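You operate a simulated robot arm through the tools that you are given. There is no shell and no other tool.

The job below is to be done with a simulated robot arm. You get a single attempt, and the scene is never put back.

## Task
Count ten rivets each into the DAY pot and the SPARE pot.
Fine: one pull each; the filled DAY pot goes on top of the small chest, the SPARE pot stays on the seat.

It is judged by the outcome, as a careful person would: the job done as asked, and still so three seconds after it is handed in. It fails if anything else is knocked over, pushed out of place, dropped, spilled or broken.

## Robot
A 6-joint arm with a two-finger parallel gripper, fixed in place. Base frame: the origin is at the foot of the arm, x ahead of it, y to its left, z up; the work surface is at about z = 800. Lengths are in mm, angles in rad, forces in N, time in s.
Its first joint turns from -2.897 to 2.897 rad. Payload 3.91 kg.
The tool frame sits at the grasp point between the pads (the TCP): z along the fingers, y along the line on which they close. The tips reach 30 mm beyond it. The gripper opens to 110 mm. The fingers are 20 mm wide and 10 mm thick; the gripper's body (48 by 112 mm) begins 55 mm behind the TCP.
Orientation is told as [roll, pitch, yaw] about the base's x, y, z axes, in that order, counted from this pose: with the fingers straight down and closing along the base's y, the tool's x points along the base's -x, its y along +y and its z along -z.

## Interface
- The arm moves only by the tool arm_command. Its argument "deltas" is one flat list of numbers, 7 for each row, row after row: the finger opening in mm, from 0 to 110, then the shift along the tool's x, y, z in units of 30 mm (1.0 is 30 mm), then the turn, a rotation vector about the tool's x, y, z in units of 6 degrees (1.0 is 6 degrees). In form: [grip, tx, ty, tz, rx, ry, rz, grip, tx, ty, tz, rx, ry, rz, ...]. A call has 1 to 20 rows; each row shifts and turns the commanded pose from where the row before left it, along the tool's axes as they then stand. A call with a number of a shift or a turn outside -1 to 1 is refused whole. Each row takes 0.2 s and may step no farther than 50 mm and 0.15 rad from the row before; otherwise, or with a gripper value out of range, the whole call is refused. A pose out of reach is approached as far as the arm can. The call stops where the force on the tool passes 40 N (or 10 N more than at its start, if that is more) or the arm is blocked; 0.2 s more then pass. Each finger travels about 153 mm/s and halts on what it meets, pressing with about 20 N; the grip force reading is that of the motor and also rises with nothing between the fingers. The clock runs only during rows and for 0.2 s after the last one: add rows that do not move to give the fingers time. It gives the time, the measured TCP pose, the force on the tool (base axes), the opening and the grip force at its end, in the units of the frame above (readings bear some noise), with the torque about the TCP (base axes, N m) and any sound that the robot's microphone picked up.
- Cameras (640 x 400 px; columns grow to the right, rows downward): "scene" is fixed at [400.6, -641.3, 1545]; the picture's right is [0.99, 0.16, 0.00], its down [0.16, -0.95, -0.27] and it looks along [-0.04, 0.27, -0.96] (base axes); focal length 361 px, centre (320, 200). "wrist" rides on the gripper at [72, 17, -103] in the tool frame; the picture's right is [-0.23, 0.97, 0.00], its down [-0.76, -0.18, -0.62] and it looks along [-0.61, -0.14, 0.78] (tool axes); focal length 222 px, centre (320, 200). There is no depth. A picture from a camera that has moved, and an enlarged one, comes with that camera's place and axes in the base frame and with its lens. The place of the scene camera against the robot may be out by one fixed shift of up to 25 mm in any direction.
- grab_frame(camera): a new picture of that camera. The clock stands still meanwhile.
- close_up(camera, box): a new picture of the part [left, top, right, bottom] of that camera's present view, enlarged. The clock stands still meanwhile.
- close_job(): hands the job in; it is judged then, once.

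Places have to be worked out from the pictures, the camera data and where the tool is seen. Open the gripper and draw the arm clear of the work before you hand the job in, unless the task says otherwise.

The tools are called after "Call:" as a command line: name --argument value ..., lists and objects as JSON in quotes. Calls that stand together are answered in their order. arm_command: Moves the arm, as the interface text tells. Its arguments: {"type":"object","properties":{"deltas":{"type":"array"}},"required":["deltas"]} The other tools are called the same way: grab_frame (camera) takes a picture; close_up (camera, box) takes an enlarged picture of a part of a camera's view; close_job () hands the job in.

At the start:

```text
clock: 0.0
eef_pos: [230.8, -462.8, 1156.2]
orientation: [0.001, -0.001, -0.001]
force: [0.5, -0.5, 0.1]
torque: [0.01, 0.02, 0.01]
gripper_width: 109.9
grasp_force: 0.1
```

scene: 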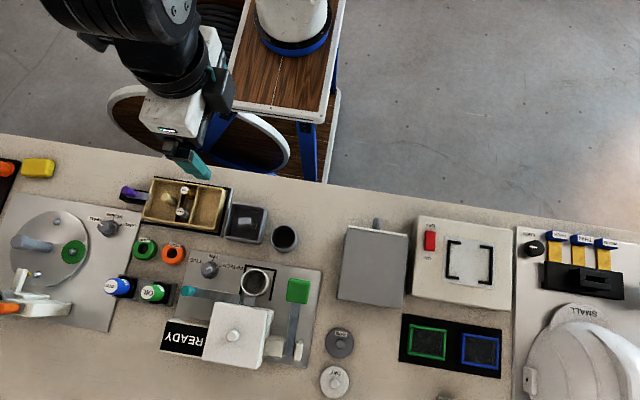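
wrist: 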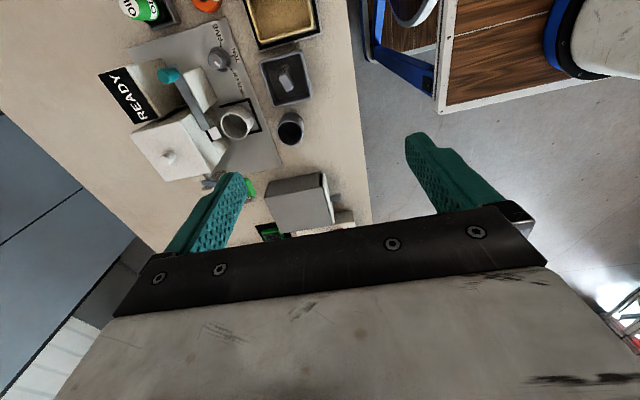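

The first pictures show a bench with several devices, a possible rivet dispenser, and pots. I'll take close-ups to read the labels before moving anything.

Call:
close_up --camera "scene" --box '[0, 180, 160, 340]'

Call:
close_up --camera "scene" --box '[120, 160, 330, 300]'

Call:
close_up --camera "scene" --box '[150, 250, 370, 400]'

Call:
close_up --camera "scene" --box '[320, 200, 520, 400]'

Call:
close_up --camera "scene" --box '[500, 210, 640, 400]'

```text
2.50 times, centred on (80, 260) of scene
camera zoom: at [400.6, -641.3, 1545.0], right [0.99, 0.16, 0.0], down [0.16, -0.95, -0.27], along [-0.04, 0.27, -0.96], focal length 902 px, centre (920, 50)
```

zoom: 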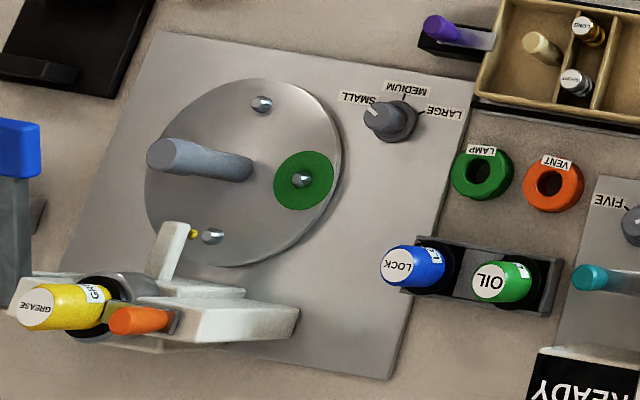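

```text
2.86 times, centred on (225, 230) of scene
camera zoom: at [400.6, -641.3, 1545.0], right [0.99, 0.16, 0.0], down [0.16, -0.95, -0.27], along [-0.04, 0.27, -0.96], focal length 1031 px, centre (591, 114)
```

zoom: 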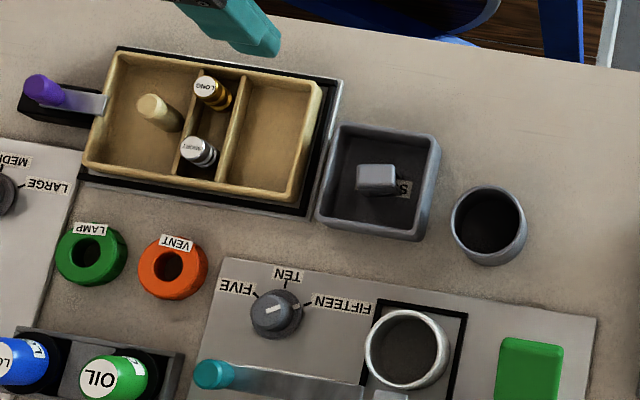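

```text
2.67 times, centred on (260, 325) of scene
camera zoom: at [400.6, -641.3, 1545.0], right [0.99, 0.16, 0.0], down [0.16, -0.95, -0.27], along [-0.04, 0.27, -0.96], focal length 962 px, centre (480, -133)
```

zoom: 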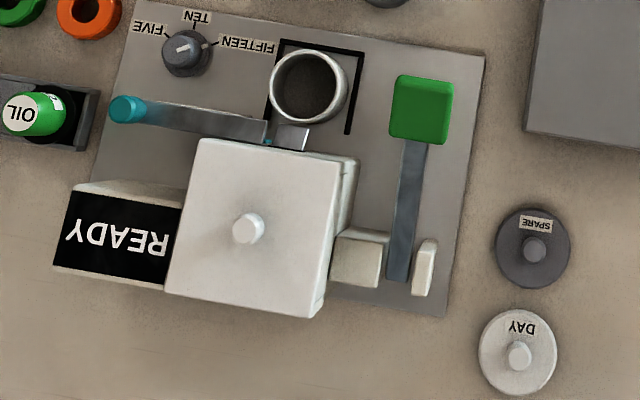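

```text
2.00 times, centred on (420, 300) of scene
camera zoom: at [400.6, -641.3, 1545.0], right [0.99, 0.16, 0.0], down [0.16, -0.95, -0.27], along [-0.04, 0.27, -0.96], focal length 721 px, centre (120, 0)
```

zoom: 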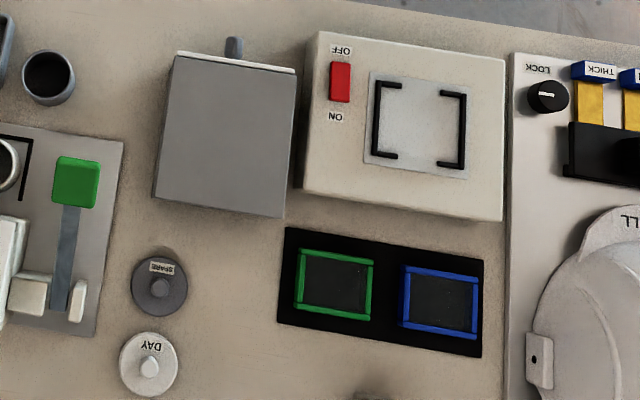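

```text
2.11 times, centred on (570, 305) of scene
camera zoom: at [400.6, -641.3, 1545.0], right [0.99, 0.16, 0.0], down [0.16, -0.95, -0.27], along [-0.04, 0.27, -0.96], focal length 759 px, centre (-206, -21)
```

zoom: 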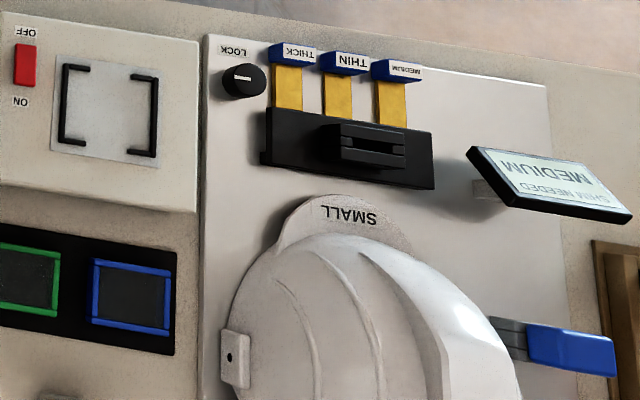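

The close-ups show a counting dispenser with a FIVE/TEN/FIFTEEN dial, a white pot in its bracketed seat, and a dark grey pot standing loose. The lids are white for DAY and grey for SPARE, and a grey chest stands to the right. I'll move the wrist camera in for better views, staying high.

Call:
arm_command --deltas '[110, 0.667, -0.913, 0.373, 0, 0, 0, 110, 0.667, -0.913, 0.373, 0, 0, 0, 110, 0.667, -0.913, 0.373, 0, 0, 0, 110, 0.667, -0.913, 0.373, 0, 0, 0, 110, 0.667, -0.913, 0.373, 0, 0, 0]'

Call:
grab_frame --camera "wrist"

Call:
grab_frame --camera "scene"

```text
clock: 1.2
eef_pos: [130.7, -599.2, 1101.2]
orientation: [-0.002, 0.0, -0.001]
force: [0.0, 1.2, 0.1]
torque: [-0.03, 0.02, 0.02]
gripper_width: 110.1
grasp_force: 0.1
```

```text
taken
camera wrist: at [58.7, -582.3, 1204.7], right [0.23, 0.97, 0.0], down [0.76, -0.18, 0.62], along [0.61, -0.14, -0.78], focal length 222 px, centre (320, 200)
```

wrist: 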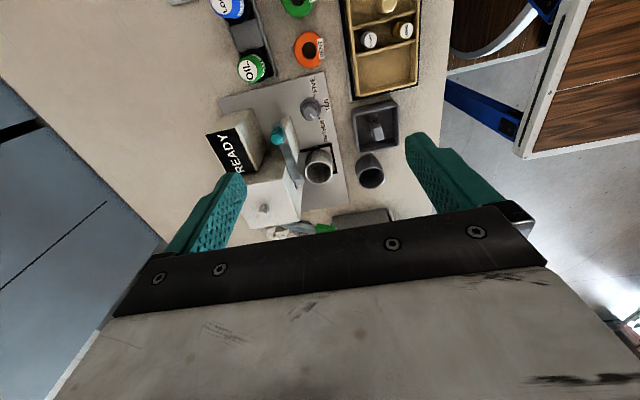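

```text
taken
```

scene: 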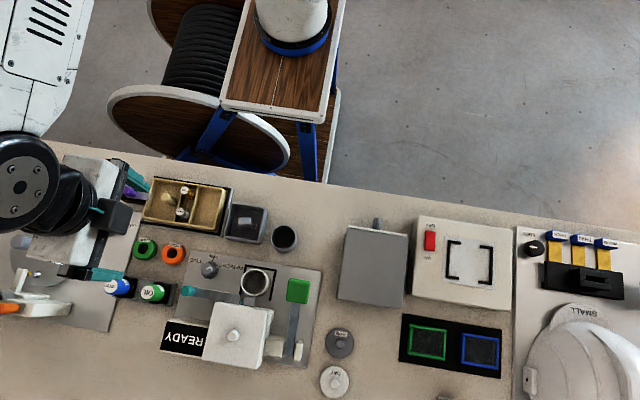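

The motion matches the commands. I'll enlarge the dispenser region in the wrist view.

Call:
close_up --camera "wrist" --box '[200, 60, 420, 250]'

Call:
close_up --camera "wrist" --box '[270, 80, 350, 130]'

Call:
close_up --camera "scene" --box '[190, 255, 250, 295]'

```text
2.11 times, centred on (310, 155) of wrist
camera zoom: at [58.7, -582.3, 1204.7], right [0.23, 0.97, 0.0], down [0.76, -0.18, 0.62], along [0.61, -0.14, -0.78], focal length 468 px, centre (341, 295)
```

zoom: 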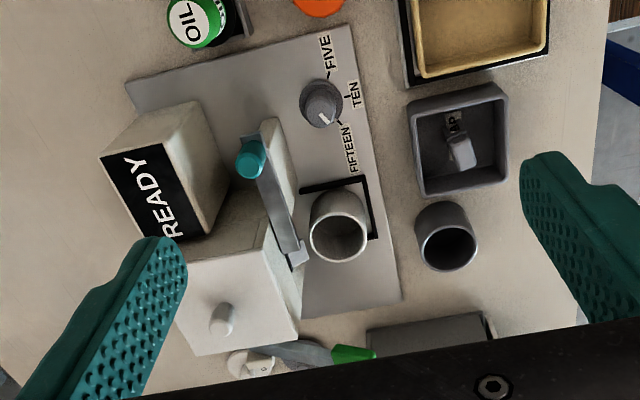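

```text
8.00 times, centred on (310, 105) of wrist
camera zoom: at [58.7, -582.3, 1204.7], right [0.23, 0.97, 0.0], down [0.76, -0.18, 0.62], along [0.61, -0.14, -0.78], focal length 1777 px, centre (400, 960)
```

zoom: 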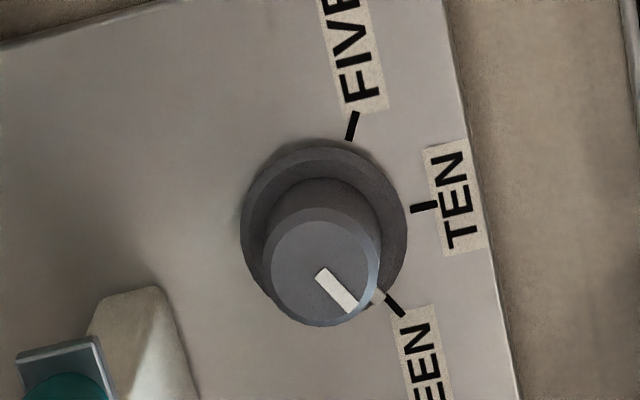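

```text
10.00 times, centred on (220, 275) of scene
camera zoom: at [400.6, -641.3, 1545.0], right [0.99, 0.16, 0.0], down [0.16, -0.95, -0.27], along [-0.04, 0.27, -0.96], focal length 3607 px, centre (1320, -550)
```

zoom: 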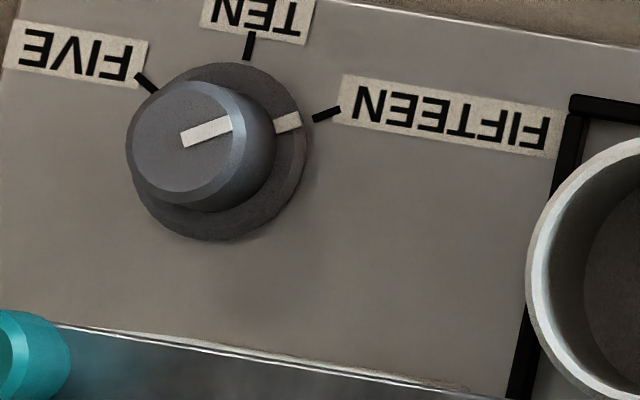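

The dial is on FIFTEEN and has to go to TEN, which is about 60° counter-clockwise seen from above. There are also two lever-like parts, teal and green, so I'll look from the robot side to understand them.

Call:
arm_command --deltas '[110, -0.844, 0.428, 0.283, 0, 0, 0, 110, -0.844, 0.428, 0.283, 0, 0, 0, 110, -0.844, 0.428, 0.283, 0, 0, 0, 110, -0.844, 0.428, 0.283, 0, 0, 0, 110, -0.844, 0.428, 0.283, 0, 0, 0, 110, -0.844, 0.428, 0.283, 0, 0, 0, 110, 0, 0, 0, 0, 0, 1, 110, 0, 0, 0, 0, 0, 1, 110, 0, 0, 0, 0, 0, 1, 110, 0, 0, 0, 0, 0, 1, 110, 0, 0, 0, 0, 0, 1, 110, 0, 0, 0, 0, 0, 1, 110, 0, 0, 0, 0, 0, 1, 110, 0, 0, 0, 0, 0, 1, 110, 0, 0, 0, 0, 0, 1, 110, 0, 0, 0, 0, 0, 1, 110, 0, 0, 0, 0, 0, 1, 110, 0, 0, 0, 0, 0, 1, 110, 0, 0, 0, 0, 0, 1, 110, 0, 0, 0, 0, 0, 1]'

Call:
grab_frame --camera "wrist"

Call:
grab_frame --camera "scene"

```text
clock: 5.4
eef_pos: [282.8, -522.4, 1050.0]
orientation: [0.0, 0.001, -1.468]
force: [0.5, 0.3, 0.4]
torque: [0.0, 0.03, 0.0]
gripper_width: 109.9
grasp_force: 0.1
```

```text
taken
camera wrist: at [292.5, -448.7, 1153.0], right [0.99, -0.13, 0.0], down [-0.1, -0.78, 0.62], along [-0.08, -0.62, -0.78], focal length 222 px, centre (320, 200)
```

wrist: 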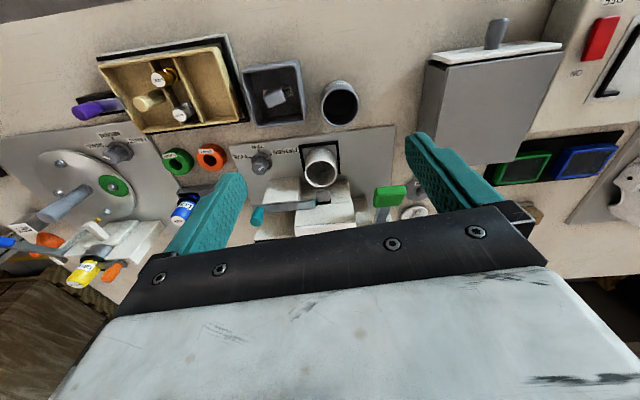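

```text
taken
```

scene: 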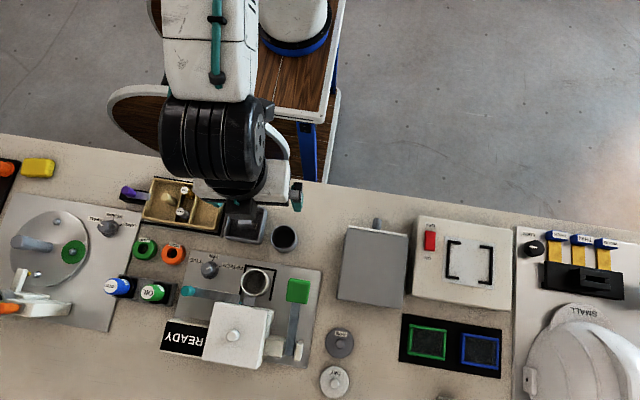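

Call:
close_up --camera "wrist" --box '[210, 60, 430, 240]'

Call:
close_up --camera "wrist" --box '[400, 0, 640, 190]'

Call:
close_up --camera "wrist" --box '[300, 140, 350, 200]'

```text
2.22 times, centred on (320, 150) of wrist
camera zoom: at [292.5, -448.7, 1153.0], right [0.99, -0.13, 0.0], down [-0.1, -0.78, 0.62], along [-0.08, -0.62, -0.78], focal length 494 px, centre (320, 311)
```

zoom: 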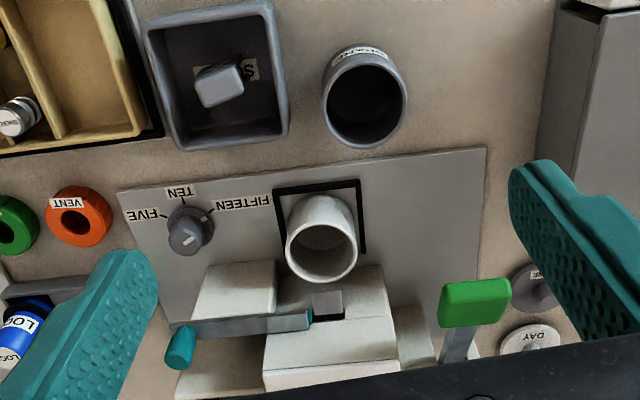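

```text
2.11 times, centred on (520, 95) of wrist
camera zoom: at [292.5, -448.7, 1153.0], right [0.99, -0.13, 0.0], down [-0.1, -0.78, 0.62], along [-0.08, -0.62, -0.78], focal length 468 px, centre (-101, 421)
```

zoom: 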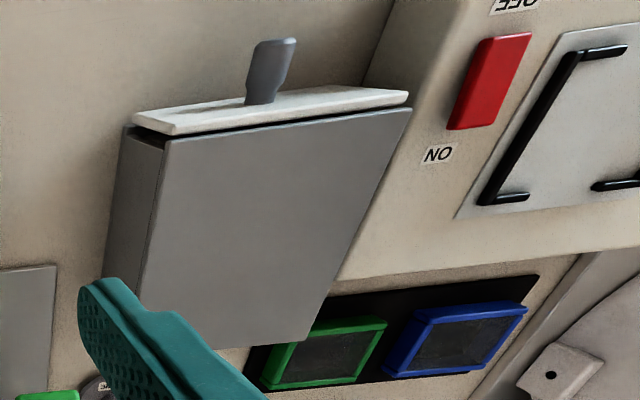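

```text
6.67 times, centred on (325, 170) of wrist
camera zoom: at [292.5, -448.7, 1153.0], right [0.99, -0.13, 0.0], down [-0.1, -0.78, 0.62], along [-0.08, -0.62, -0.78], focal length 1481 px, centre (287, 400)
```

zoom: 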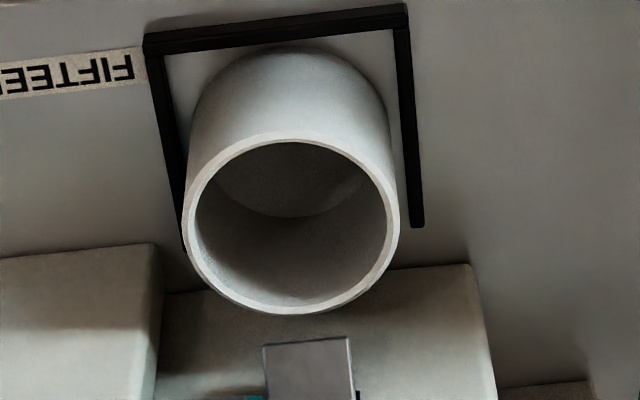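

The chest is a grey box with a drawer front facing the robot, and the loose dark pot is labelled on its near side. I'll tilt the tool so the camera looks more horizontally at the dispenser mechanism.

Call:
arm_command --deltas '[110, 0, 0, 0, 0, -1, 0, 110, 0, 0, 0, 0, -1, 0, 110, 0, 0, 0, 0, -1, 0, 110, 0, 0, 0, 0, -1, 0, 110, 0, 0, 0, 0, -1, 0, 110, 0, 0, 0, 0, -1, 0]'

Call:
grab_frame --camera "wrist"

Call:
close_up --camera "wrist" --box '[220, 50, 420, 180]'

```text
clock: 6.8
eef_pos: [283.3, -523.5, 1049.2]
orientation: [0.001, -0.63, -1.465]
force: [0.3, 0.3, -0.4]
torque: [-0.03, 0.02, -0.02]
gripper_width: 110.0
grasp_force: 0.0
```

```text
taken
camera wrist: at [287.5, -402.1, 1090.7], right [0.99, -0.08, 0.13], down [-0.15, -0.27, 0.95], along [-0.04, -0.96, -0.27], focal length 222 px, centre (320, 200)
```

wrist: 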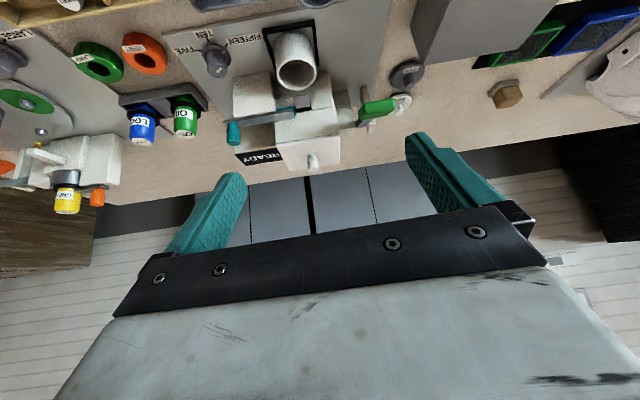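

```text
3.08 times, centred on (320, 115) of wrist
camera zoom: at [287.5, -402.1, 1090.7], right [0.99, -0.08, 0.13], down [-0.15, -0.27, 0.95], along [-0.04, -0.96, -0.27], focal length 684 px, centre (320, 462)
```

zoom: 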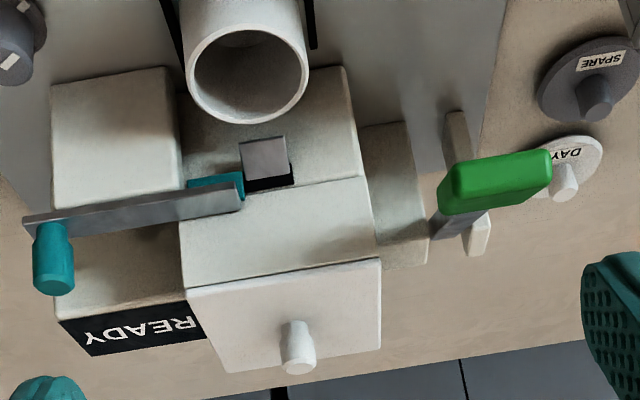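

Triangulating from the two wrist views puts the green lever grip near (362,-640,919) and the teal knob near (169,-665,905). I'll zoom in on the spout and both levers.

Call:
close_up --camera "wrist" --box '[225, 70, 325, 140]'

Call:
close_up --camera "wrist" --box '[325, 60, 425, 140]'

Call:
close_up --camera "scene" --box '[170, 270, 320, 370]'

Call:
close_up --camera "scene" --box '[235, 265, 325, 325]'

```text
5.71 times, centred on (275, 105) of wrist
camera zoom: at [287.5, -402.1, 1090.7], right [0.99, -0.08, 0.13], down [-0.15, -0.27, 0.95], along [-0.04, -0.96, -0.27], focal length 1269 px, centre (577, 743)
```

zoom: 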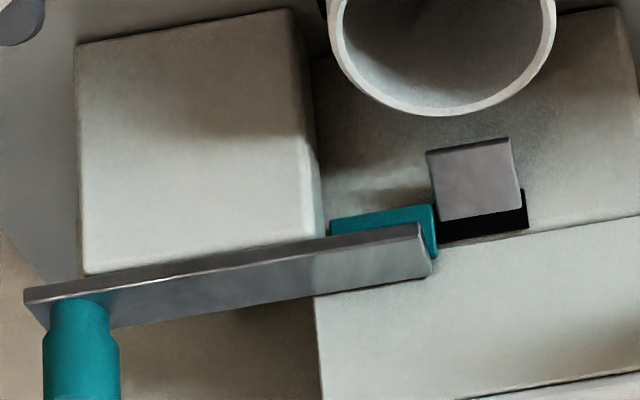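

```text
5.00 times, centred on (375, 100) of wrist
camera zoom: at [287.5, -402.1, 1090.7], right [0.99, -0.08, 0.13], down [-0.15, -0.27, 0.95], along [-0.04, -0.96, -0.27], focal length 1111 px, centre (45, 700)
```

zoom: 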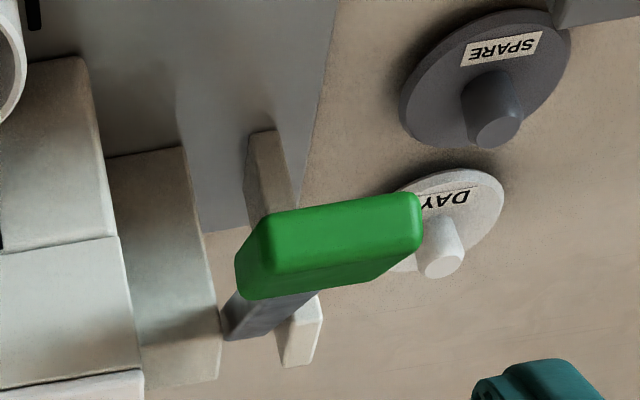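

```text
4.00 times, centred on (245, 320) of scene
camera zoom: at [400.6, -641.3, 1545.0], right [0.99, 0.16, 0.0], down [0.16, -0.95, -0.27], along [-0.04, 0.27, -0.96], focal length 1443 px, centre (620, -280)
```

zoom: 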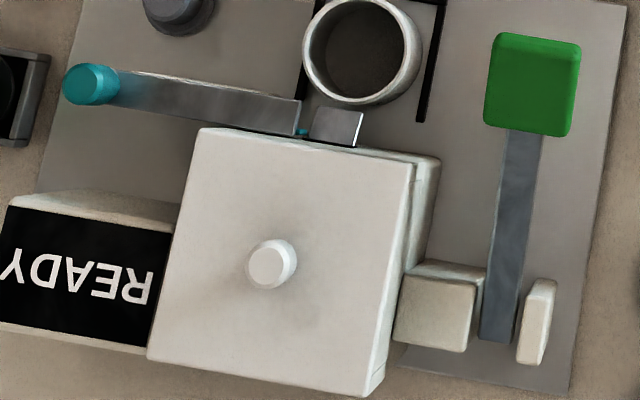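

```text
6.67 times, centred on (280, 295) of scene
camera zoom: at [400.6, -641.3, 1545.0], right [0.99, 0.16, 0.0], down [0.16, -0.95, -0.27], along [-0.04, 0.27, -0.96], focal length 2405 px, centre (587, -433)
```

zoom: 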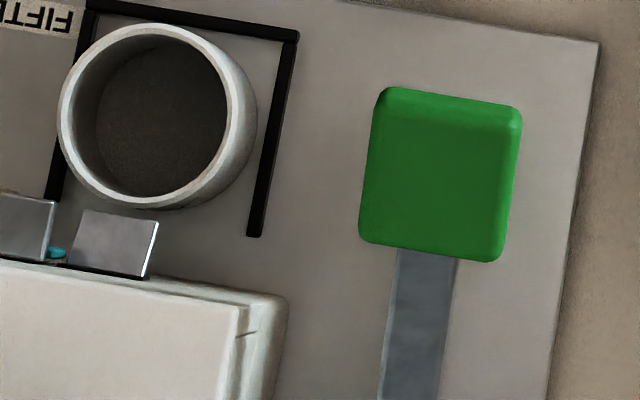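

The teal bar looks like a slide shutter beside the spout. The green lever is hinged between two posts on the right of the hopper and leans toward the robot. I'll look from the +x side to see the lever geometry and the chest.

Call:
arm_command --deltas '[110, -0.329, 0.974, 0.469, 0, 0, 0, 110, -0.329, 0.974, 0.469, 0, 0, 0, 110, -0.329, 0.974, 0.469, 0, 0, 0, 110, -0.329, 0.974, 0.469, 0, 0, 0, 110, -0.329, 0.974, 0.469, 0, 0, 0, 110, -0.329, 0.974, 0.469, 0, 0, 0, 110, -0.329, 0.974, 0.469, 0, 0, 0, 110, -0.329, 0.974, 0.469, 0, 0, 0, 110, -0.329, 0.974, 0.469, 0, 0, 0, 110, 0, 0, 0, 0.588, 0, 0.809, 110, 0, 0, 0, 0.588, 0, 0.809, 110, 0, 0, 0, 0.588, 0, 0.809, 110, 0, 0, 0, 0.588, 0, 0.809, 110, 0, 0, 0, 0.588, 0, 0.809, 110, 0, 0, 0, 0.588, 0, 0.809, 110, 0, 0, 0, 0.588, 0, 0.809, 110, 0, 0, 0, 0.588, 0, 0.809, 110, 0, 0, 0, 0.588, 0, 0.809, 110, 0, 0, 0, 0.588, 0, 0.809, 110, 0, 0, 0, 0.588, 0, 0.809]'

Call:
grab_frame --camera "wrist"

Call:
grab_frame --camera "scene"

```text
clock: 11.0
eef_pos: [559.7, -640.3, 1000.7]
orientation: [0.0, -0.63, -2.621]
force: [-0.3, -0.6, 0.4]
torque: [0.01, -0.02, 0.02]
gripper_width: 110.1
grasp_force: 0.2
```

```text
taken
camera wrist: at [671.7, -596.0, 1040.9], right [0.33, -0.94, 0.13], down [-0.3, 0.03, 0.95], along [-0.89, -0.35, -0.27], focal length 222 px, centre (320, 200)
```

wrist: 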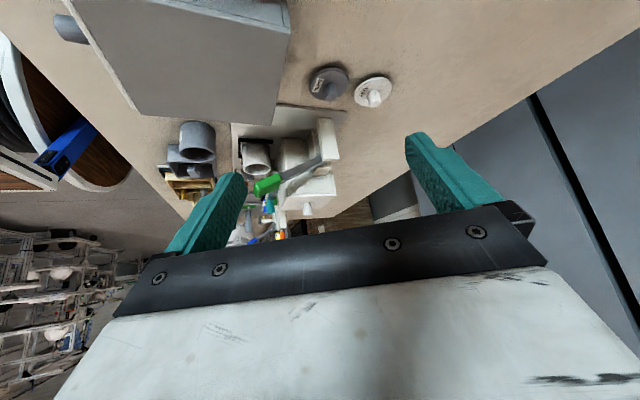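

```text
taken
```

scene: 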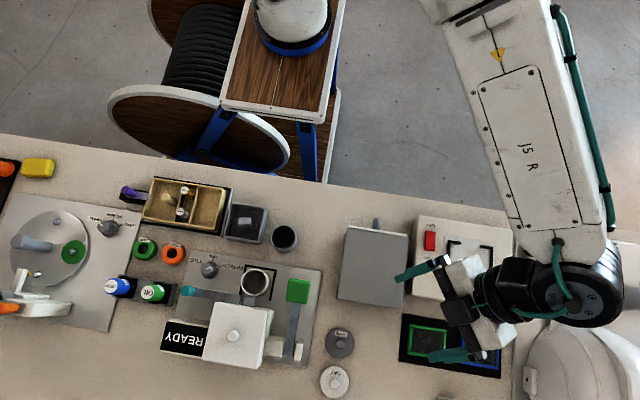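

The side view is in place. I'll enlarge the lever, spout and pots.

Call:
close_up --camera "wrist" --box '[220, 90, 360, 230]'

Call:
close_up --camera "wrist" --box '[40, 0, 300, 190]'

```text
2.86 times, centred on (290, 160) of wrist
camera zoom: at [671.7, -596.0, 1040.9], right [0.33, -0.94, 0.13], down [-0.3, 0.03, 0.95], along [-0.89, -0.35, -0.27], focal length 635 px, centre (406, 314)
```

zoom: 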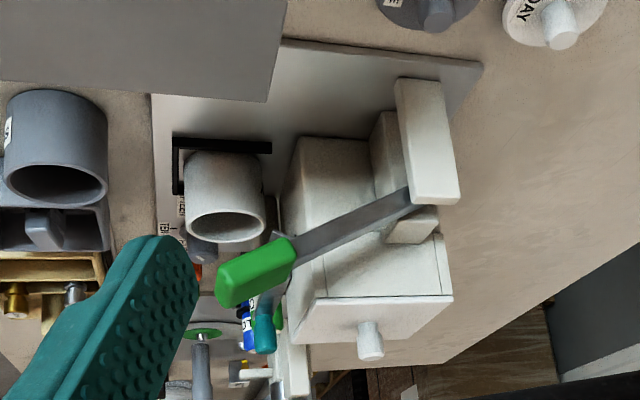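

```text
2.11 times, centred on (170, 95) of wrist
camera zoom: at [671.7, -596.0, 1040.9], right [0.33, -0.94, 0.13], down [-0.3, 0.03, 0.95], along [-0.89, -0.35, -0.27], focal length 468 px, centre (636, 421)
```

zoom: 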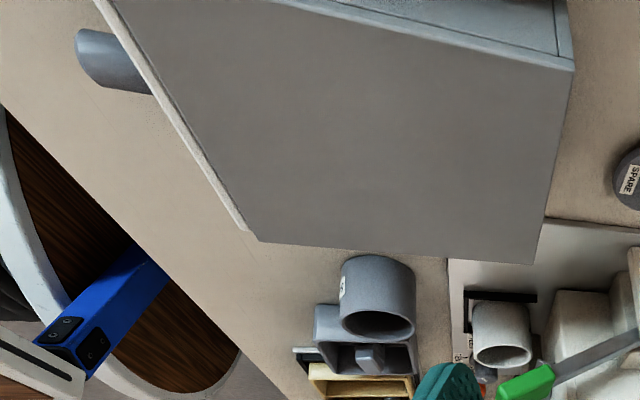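

The lever is hinged at about (365,-731,874) and slopes up to its green grip at (362,-640,920), so a pull means bringing the grip down toward the robot. The chest top is around z≈852. Next I'll take a low look at the dial from the robot side.

Call:
arm_command --deltas '[110, 0, 0, 0, -0.588, 0, -0.809, 110, 0, 0, 0, -0.588, 0, -0.809, 110, 0, 0, 0, -0.588, 0, -0.809, 110, 0, 0, 0, -0.588, 0, -0.809, 110, 0, 0, 0, -0.588, 0, -0.809, 110, 0, 0, 0, -0.588, 0, -0.809, 110, 0, 0, 0, -0.588, 0, -0.809, 110, 0, 0, 0, -0.588, 0, -0.809, 110, 0, 0, 0, -0.588, 0, -0.809, 110, 0, 0, 0, -0.588, 0, -0.809, 110, 0, 0, 0, -0.588, 0, -0.809]'

Call:
arm_command --deltas '[110, 0.501, -0.951, -0.193, 0, 0, 0, 110, 0.501, -0.951, -0.193, 0, 0, 0, 110, 0.501, -0.951, -0.193, 0, 0, 0, 110, 0.501, -0.951, -0.193, 0, 0, 0, 110, 0.501, -0.951, -0.193, 0, 0, 0, 110, 0.501, -0.951, -0.193, 0, 0, 0, 110, 0.501, -0.951, -0.193, 0, 0, 0, 110, 0.501, -0.951, -0.193, 0, 0, 0, 110, 0.501, -0.951, -0.193, 0, 0, 0, 110, 0.501, -0.951, -0.193, 0, 0, 0, 110, 0.501, -0.951, -0.193, 0, 0, 0, 110, 0.501, -0.951, -0.193, 0, 0, 0]'

Call:
grab_frame --camera "wrist"

```text
clock: 13.4
eef_pos: [560.4, -641.3, 999.6]
orientation: [-0.002, -0.63, -1.466]
force: [-0.4, -0.5, 0.3]
torque: [0.0, 0.01, 0.0]
gripper_width: 109.8
grasp_force: 0.0
```

```text
clock: 16.0
eef_pos: [229.5, -500.7, 952.8]
orientation: [-0.005, -0.629, -1.46]
force: [-0.1, -0.7, 0.8]
torque: [0.02, 0.0, -0.01]
gripper_width: 110.0
grasp_force: 0.0
out of reach, approached as far as the arm can: row 10, 11
```

```text
taken
camera wrist: at [232.7, -380.9, 993.8], right [0.99, -0.08, 0.13], down [-0.15, -0.27, 0.95], along [-0.04, -0.96, -0.28], focal length 222 px, centre (320, 200)
```

wrist: 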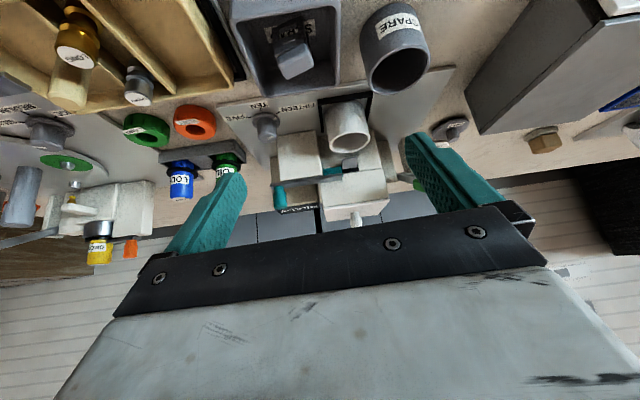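

The SPARE label on the dark pot is confirmed. The last rows were out of reach, so I'll watch for an offset between commanded and actual pose. I'll zoom in on the dial, spout and pots.

Call:
close_up --camera "wrist" --box '[235, 95, 305, 145]'

Call:
close_up --camera "wrist" --box '[265, 110, 405, 210]'

Call:
close_up --camera "wrist" --box '[310, 140, 380, 190]'

Call:
close_up --camera "wrist" --box '[220, 0, 460, 160]'

```text
8.00 times, centred on (270, 120) of wrist
camera zoom: at [232.7, -380.9, 993.8], right [0.99, -0.08, 0.13], down [-0.15, -0.27, 0.95], along [-0.04, -0.96, -0.28], focal length 1777 px, centre (720, 840)
```

zoom: 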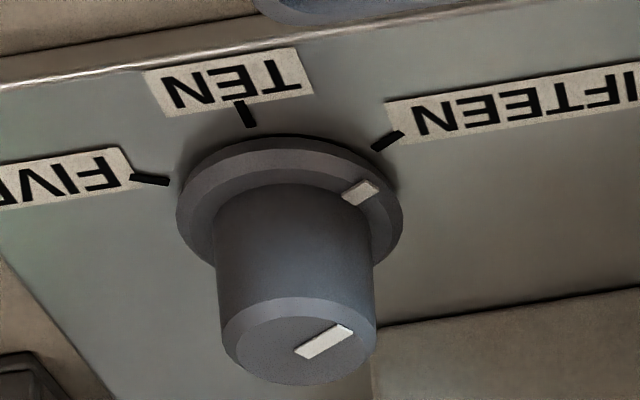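

```text
4.00 times, centred on (335, 160) of wrist
camera zoom: at [232.7, -380.9, 993.8], right [0.99, -0.08, 0.13], down [-0.15, -0.27, 0.95], along [-0.04, -0.96, -0.28], focal length 888 px, centre (260, 360)
```

zoom: 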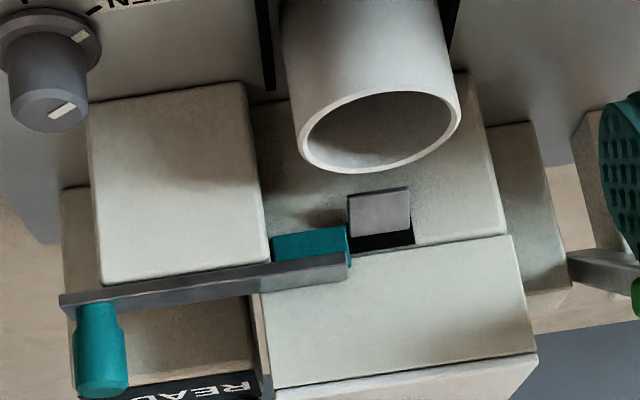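

```text
8.00 times, centred on (345, 165) of wrist
camera zoom: at [232.7, -380.9, 993.8], right [0.99, -0.08, 0.13], down [-0.15, -0.27, 0.95], along [-0.04, -0.96, -0.28], focal length 1777 px, centre (120, 480)
```

zoom: 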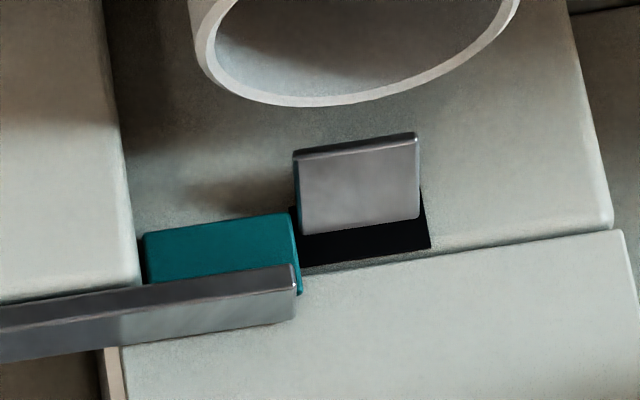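

```text
2.50 times, centred on (340, 80) of wrist
camera zoom: at [232.7, -380.9, 993.8], right [0.99, -0.08, 0.13], down [-0.15, -0.27, 0.95], along [-0.04, -0.96, -0.28], focal length 555 px, centre (270, 500)
```

zoom: 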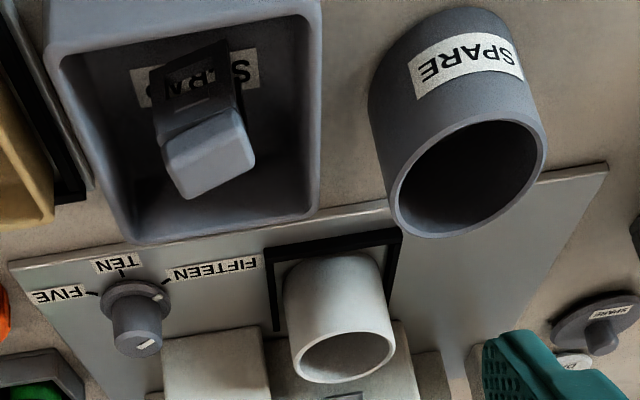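

The teal shutter sits clear of the open spout, and the knob is about 25 mm wide, from z≈809 to 831, near (168,-623). I'll rotate the gripper for the dial grip, leaning toward the robot to stay clear of the teal knob, and check the pose reading.

Call:
arm_command --deltas '[70, 0, 0, 0, 0.588, 0, 0.809, 70, 0, 0, 0, 0.588, 0, 0.809, 70, 0, 0, 0, 0.588, 0, 0.809, 70, 0, 0, 0, 0.588, 0, 0.809, 70, 0, 0, 0, 0.588, 0, 0.809, 70, 0, 0, 0, 0.588, 0, 0.809]'

```text
clock: 17.4
eef_pos: [228.4, -501.2, 953.1]
orientation: [-0.008, -0.615, -2.027]
force: [0.1, -0.1, -0.5]
torque: [-0.02, 0.03, -0.01]
gripper_width: 69.9
grasp_force: 0.1
out of reach, approached as far as the arm can: row 2
```

The reading shows yaw of about -116° and tilt of about 0.615. I'll move to a pre-grasp point about 100 mm back from the dial along the tool axis.

Call:
arm_command --deltas '[70, -0.404, 0, 0.931, 0, 0, 0, 70, -0.404, 0, 0.931, 0, 0, 0, 70, -0.404, 0, 0.931, 0, 0, 0]'

Call:
grab_frame --camera "wrist"

Call:
close_up --camera "wrist" --box '[260, 80, 380, 190]'

Call:
grab_frame --camera "scene"

```text
clock: 18.2
eef_pos: [194.1, -570.3, 905.1]
orientation: [-0.008, -0.615, -2.027]
force: [0.5, 0.6, -0.6]
torque: [-0.01, 0.01, -0.01]
gripper_width: 70.0
grasp_force: 0.1
```

```text
taken
camera wrist: at [262.6, -471.9, 948.3], right [0.79, -0.6, 0.12], down [-0.27, -0.16, 0.95], along [-0.55, -0.78, -0.29], focal length 222 px, centre (320, 200)
```

wrist: 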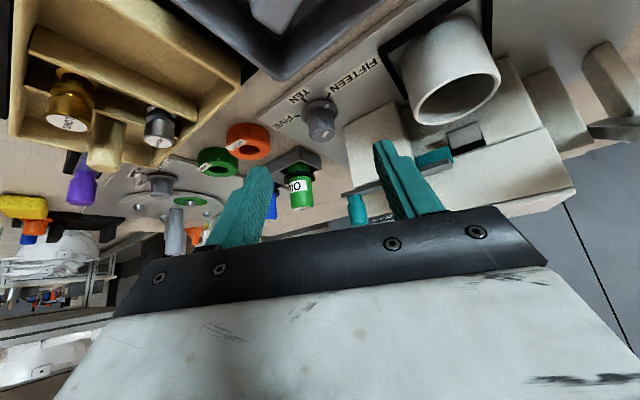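

```text
3.64 times, centred on (320, 135) of wrist
camera zoom: at [262.6, -471.9, 948.3], right [0.79, -0.6, 0.12], down [-0.27, -0.16, 0.95], along [-0.55, -0.78, -0.29], focal length 808 px, centre (320, 436)
```

zoom: 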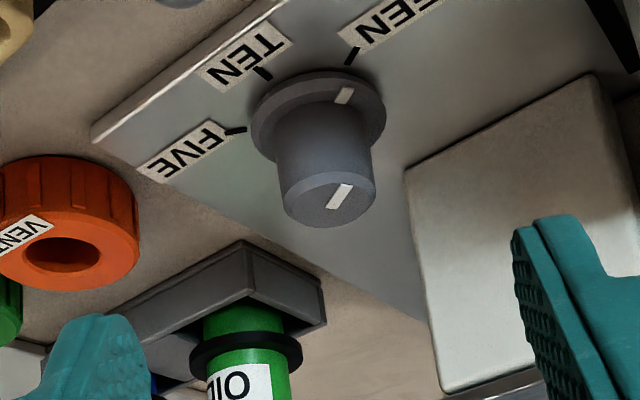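

```text
taken
```

scene: 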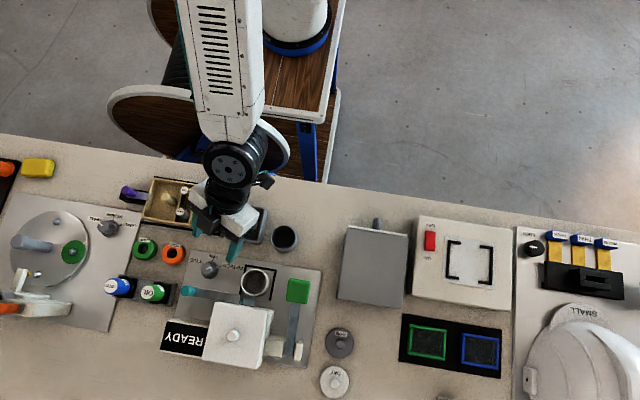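

The knob lies on the tool axis as estimated, near (168.5,-623,820). I'll narrow the opening to 50 mm and advance 78 mm along the tool axis.

Call:
arm_command --deltas '[50, 0, 0, 0.65, 0, 0, 0, 50, 0, 0, 0.65, 0, 0, 0, 50, 0, 0, 0.65, 0, 0, 0, 50, 0, 0, 0.65, 0, 0, 0]'

Call:
grab_frame --camera "wrist"

Call:
close_up --camera "wrist" --box '[250, 110, 390, 220]'

Call:
close_up --camera "scene" --box '[160, 210, 290, 310]'

```text
clock: 19.2
eef_pos: [173.3, -611.7, 842.9]
orientation: [-0.007, -0.615, -2.026]
force: [0.4, 0.7, 0.5]
torque: [0.01, 0.03, -0.04]
gripper_width: 50.3
grasp_force: 0.1
```

```text
taken
camera wrist: at [241.5, -512.1, 884.6], right [0.79, -0.6, 0.12], down [-0.27, -0.16, 0.95], along [-0.55, -0.78, -0.29], focal length 222 px, centre (320, 200)
```

wrist: 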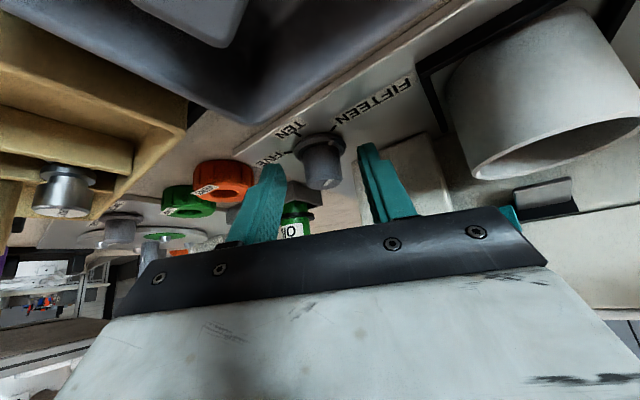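

```text
3.64 times, centred on (320, 165) of wrist
camera zoom: at [241.5, -512.1, 884.6], right [0.79, -0.6, 0.12], down [-0.27, -0.16, 0.95], along [-0.55, -0.78, -0.29], focal length 808 px, centre (320, 327)
```

zoom: 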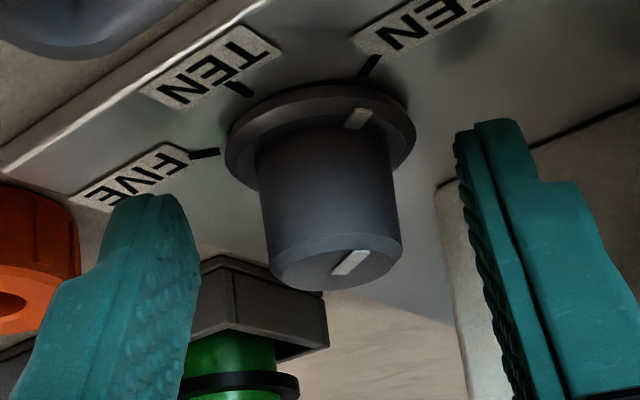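

```text
4.00 times, centred on (225, 260) of scene
camera zoom: at [400.6, -641.3, 1545.0], right [0.99, 0.16, 0.0], down [0.16, -0.95, -0.27], along [-0.04, 0.27, -0.96], focal length 1443 px, centre (700, -40)
```

zoom: 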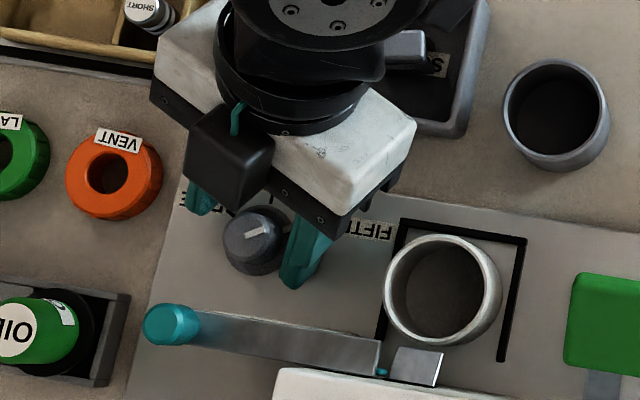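

The fingers straddle the knob and the axis is within about 1.5 mm. I'll close on it without moving.

Call:
arm_command --deltas '[15, 0, 0, 0, 0, 0, 0, 15, 0, 0, 0, 0, 0, 0, 15, 0, 0, 0, 0, 0, 0]'

Call:
close_up --camera "wrist" --box '[250, 110, 390, 220]'

```text
clock: 20.0
eef_pos: [175.1, -611.1, 841.9]
orientation: [-0.006, -0.614, -2.026]
force: [15.6, -12.9, -3.9]
torque: [-0.44, -0.99, 0.26]
gripper_width: 24.8
grasp_force: 44.7
```

```text
3.64 times, centred on (320, 165) of wrist
camera zoom: at [242.5, -512.7, 884.5], right [0.79, -0.6, 0.12], down [-0.27, -0.16, 0.95], along [-0.55, -0.79, -0.29], focal length 808 px, centre (320, 327)
```

zoom: 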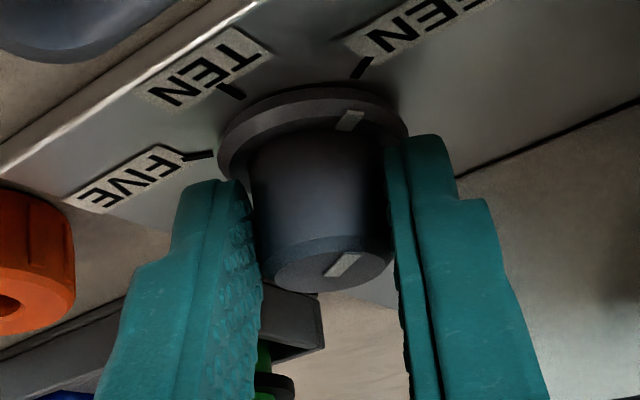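

The knob is gripped at 24.8 mm, with a 20 N sideways load because it sits slightly toward tool +y. I'll shift 2 mm along tool y to relieve it.

Call:
arm_command --deltas '[15, 0, 0.05, 0, 0, 0, 0, 15, 0, 0, 0, 0, 0, 0]'

```text
clock: 20.6
eef_pos: [175.9, -611.8, 840.7]
orientation: [-0.01, -0.616, -2.025]
force: [10.6, -4.6, 2.7]
torque: [-0.1, -0.95, 0.17]
gripper_width: 24.6
grasp_force: 45.0
```

The sideways load has dropped to about 11 N. I'll shift another 1.5 mm.

Call:
arm_command --deltas '[15, 0, 0.05, 0, 0, 0, 0, 15, 0, 0, 0, 0, 0, 0]'

```text
clock: 21.2
eef_pos: [174.1, -611.3, 841.6]
orientation: [-0.008, -0.615, -2.028]
force: [-2.8, 6.3, 6.5]
torque: [-0.35, -0.31, -0.07]
gripper_width: 24.6
grasp_force: 44.8
```

The side load is now about 5 N. I'll turn the dial 55° counter-clockwise seen from above, orbiting the TCP about the knob's vertical axis.

Call:
arm_command --deltas '[15, -0.0014, -0.0367, 0.001, -0.529, 0, -0.749, 15, -0.0014, -0.0367, 0.001, -0.529, 0, -0.749, 15, -0.0014, -0.0367, 0.001, -0.529, 0, -0.749, 15, -0.0014, -0.0367, 0.001, -0.529, 0, -0.749, 15, -0.0014, -0.0367, 0.001, -0.529, 0, -0.749, 15, -0.0014, -0.0367, 0.001, -0.529, 0, -0.749, 15, -0.0014, -0.0367, 0.001, -0.529, 0, -0.749, 15, -0.0014, -0.0367, 0.001, -0.529, 0, -0.749, 15, -0.0014, -0.0367, 0.001, -0.529, 0, -0.749, 15, -0.0014, -0.0367, 0.001, -0.529, 0, -0.749]'

Call:
close_up --camera "wrist" --box '[250, 110, 390, 220]'

Call:
close_up --camera "scene" --box '[160, 210, 290, 310]'

```text
clock: 22.5
eef_pos: [166.8, -609.3, 841.3]
orientation: [-0.006, -0.607, -1.539]
force: [-28.2, -0.8, 3.0]
torque: [-0.2, -0.13, -0.41]
gripper_width: 24.5
grasp_force: 45.0
stopped in row 6: the force on the tool passed its limit at 43 N (the readings are from after the stop); the commanded pose is now the measured one
```

```text
3.64 times, centred on (320, 165) of wrist
camera zoom: at [181.2, -490.9, 885.1], right [0.98, -0.16, 0.12], down [-0.16, -0.27, 0.95], along [-0.12, -0.95, -0.29], focal length 808 px, centre (320, 327)
```

zoom: 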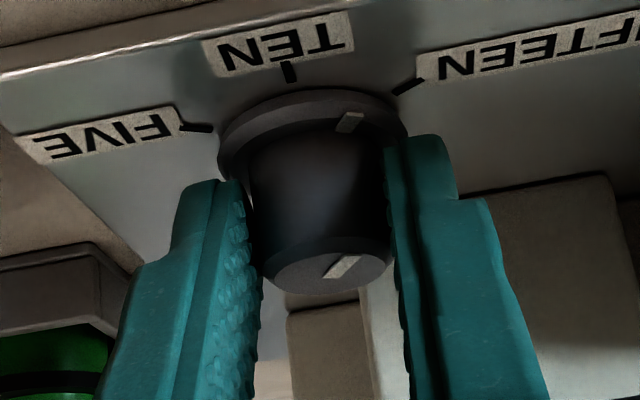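

```text
4.00 times, centred on (225, 260) of scene
camera zoom: at [400.6, -641.3, 1545.0], right [0.99, 0.16, 0.0], down [0.16, -0.95, -0.27], along [-0.04, 0.27, -0.96], focal length 1443 px, centre (700, -40)
```

zoom: 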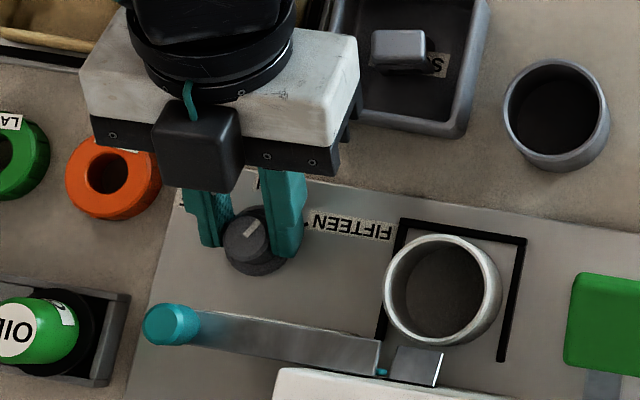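

The dial turned about 28°, then a side load built up because the knob axis is nearer (167,-627.5) and my orbit radius was too small. I'll relieve the load first.

Call:
arm_command --deltas '[15, 0, -0.04, 0, 0, 0, 0, 15, 0, 0, 0, 0, 0, 0]'

```text
clock: 23.1
eef_pos: [168.1, -609.8, 842.3]
orientation: [-0.007, -0.608, -1.533]
force: [-28.8, 3.1, 10.8]
torque: [0.66, 0.24, -0.47]
gripper_width: 24.8
grasp_force: 45.3
```

The load is still about -29 N in x, so I'll shift 2 mm more toward -x.

Call:
arm_command --deltas '[15, 0, -0.067, 0, 0, 0, 0, 15, 0, 0, 0, 0, 0, 0]'

```text
clock: 23.7
eef_pos: [166.5, -608.4, 840.5]
orientation: [-0.006, -0.61, -1.532]
force: [-10.6, 2.8, 10.5]
torque: [0.32, -0.35, -0.18]
gripper_width: 24.4
grasp_force: 44.7
```

The tick marks lie on a circle centred near (166.5,-630), 60° apart. The pointer is at about 56° and TEN is at about 89°. The pads only hold the knob at their corners, so I'll open, move 8 mm further in, and re-grip.

Call:
arm_command --deltas '[50, 0, 0, 0, 0, 0, 0, 50, -0.22, -0.037, 0.153, 0, 0, 0, 50, 0, 0, 0, 0, 0, 0]'

Call:
close_up --camera "wrist" --box '[250, 110, 390, 220]'

```text
clock: 24.5
eef_pos: [166.2, -618.1, 841.5]
orientation: [-0.008, -0.607, -1.533]
force: [0.4, -0.8, 0.3]
torque: [0.0, -0.01, -0.03]
gripper_width: 50.2
grasp_force: 0.1
```

```text
3.64 times, centred on (320, 165) of wrist
camera zoom: at [179.3, -499.0, 884.6], right [0.98, -0.15, 0.12], down [-0.16, -0.27, 0.95], along [-0.11, -0.95, -0.29], focal length 808 px, centre (320, 327)
```

zoom: 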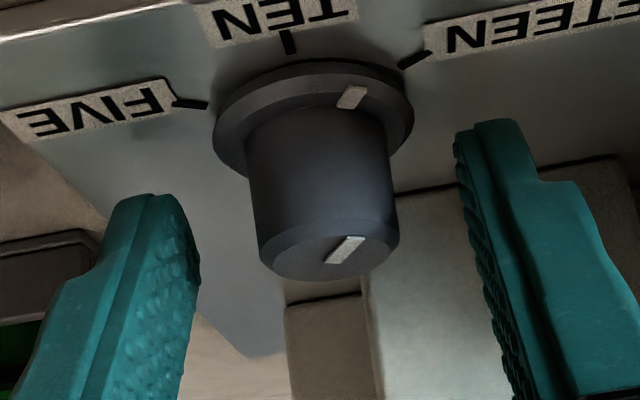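

The knob is now centred between the fingers. I'll close again and check the load.

Call:
arm_command --deltas '[15, 0, 0, 0, 0, 0, 0, 15, 0, 0, 0, 0, 0, 0, 15, 0, 0, 0, 0, 0, 0]'

```text
clock: 25.3
eef_pos: [167.9, -618.1, 840.5]
orientation: [-0.008, -0.609, -1.532]
force: [21.9, -2.8, -0.5]
torque: [-0.1, -1.36, 0.14]
gripper_width: 24.6
grasp_force: 44.9
```

There is a +22 N side load, so I'll shift +2 mm along tool y.

Call:
arm_command --deltas '[15, 0, 0.067, 0, 0, 0, 0, 15, 0, 0, 0, 0, 0, 0]'

```text
clock: 25.9
eef_pos: [168.1, -618.2, 842.3]
orientation: [-0.007, -0.606, -1.534]
force: [10.7, -0.9, -1.9]
torque: [-0.6, -1.01, 0.07]
gripper_width: 24.6
grasp_force: 45.2
```

I'll shift 1 mm more, then turn 16.5° in three small rows.

Call:
arm_command --deltas '[15, 0, 0.035, 0, 0, 0, 0, 15, -0.0015, -0.0383, 0.001, -0.525, 0, -0.751, 15, -0.0015, -0.0383, 0.001, -0.525, 0, -0.751, 15, -0.0015, -0.0383, 0.001, -0.525, 0, -0.751]'

Call:
close_up --camera "wrist" --box '[250, 110, 390, 220]'

```text
clock: 26.9
eef_pos: [165.8, -616.7, 841.2]
orientation: [-0.007, -0.606, -1.246]
force: [2.0, 4.2, 0.0]
torque: [-0.08, -0.99, 0.02]
gripper_width: 24.3
grasp_force: 45.0
```

```text
3.64 times, centred on (320, 165) of wrist
camera zoom: at [144.5, -500.5, 884.7], right [0.98, 0.13, 0.13], down [-0.08, -0.31, 0.95], along [0.16, -0.94, -0.3], focal length 808 px, centre (320, 327)
```

zoom: 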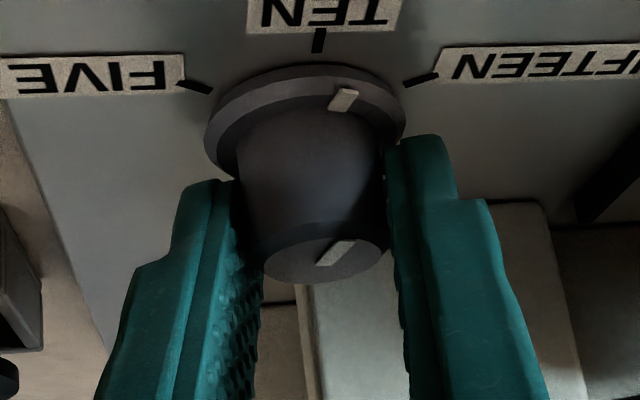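

The force is low and the pointer sits about 16° short of TEN. I'll turn three more rows.

Call:
arm_command --deltas '[15, -0.0015, -0.0383, 0.001, -0.525, 0, -0.751, 15, -0.0015, -0.0383, 0.001, -0.525, 0, -0.751, 15, -0.0015, -0.0383, 0.001, -0.525, 0, -0.751, 15, 0, 0, 0, 0, 0, 0]'

Call:
close_up --camera "wrist" --box '[250, 110, 390, 220]'

Call:
close_up --camera "scene" --box '[160, 210, 290, 310]'

```text
clock: 27.9
eef_pos: [163.9, -618.6, 841.1]
orientation: [-0.002, -0.605, -0.959]
force: [9.8, 13.2, 7.7]
torque: [0.78, -0.83, 0.08]
gripper_width: 24.8
grasp_force: 44.9
```

```text
3.64 times, centred on (320, 165) of wrist
camera zoom: at [109.7, -512.4, 884.8], right [0.91, 0.41, 0.13], down [0.01, -0.32, 0.95], along [0.42, -0.85, -0.3], focal length 808 px, centre (320, 327)
```

zoom: 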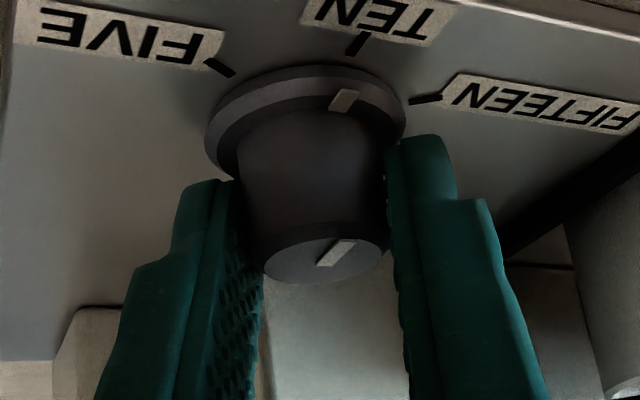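

```text
4.00 times, centred on (225, 260) of scene
camera zoom: at [400.6, -641.3, 1545.0], right [0.99, 0.16, 0.0], down [0.16, -0.95, -0.27], along [-0.04, 0.27, -0.96], focal length 1443 px, centre (700, -40)
```

zoom: 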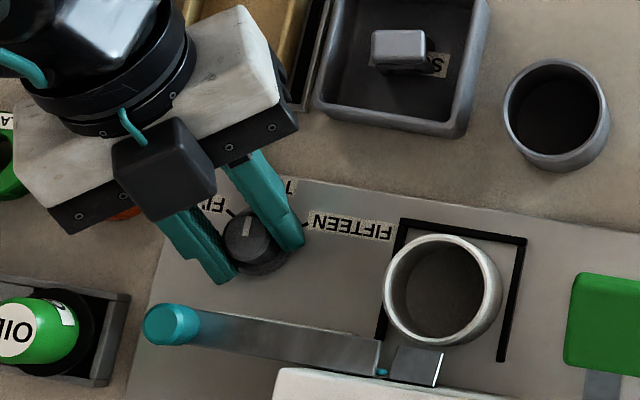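

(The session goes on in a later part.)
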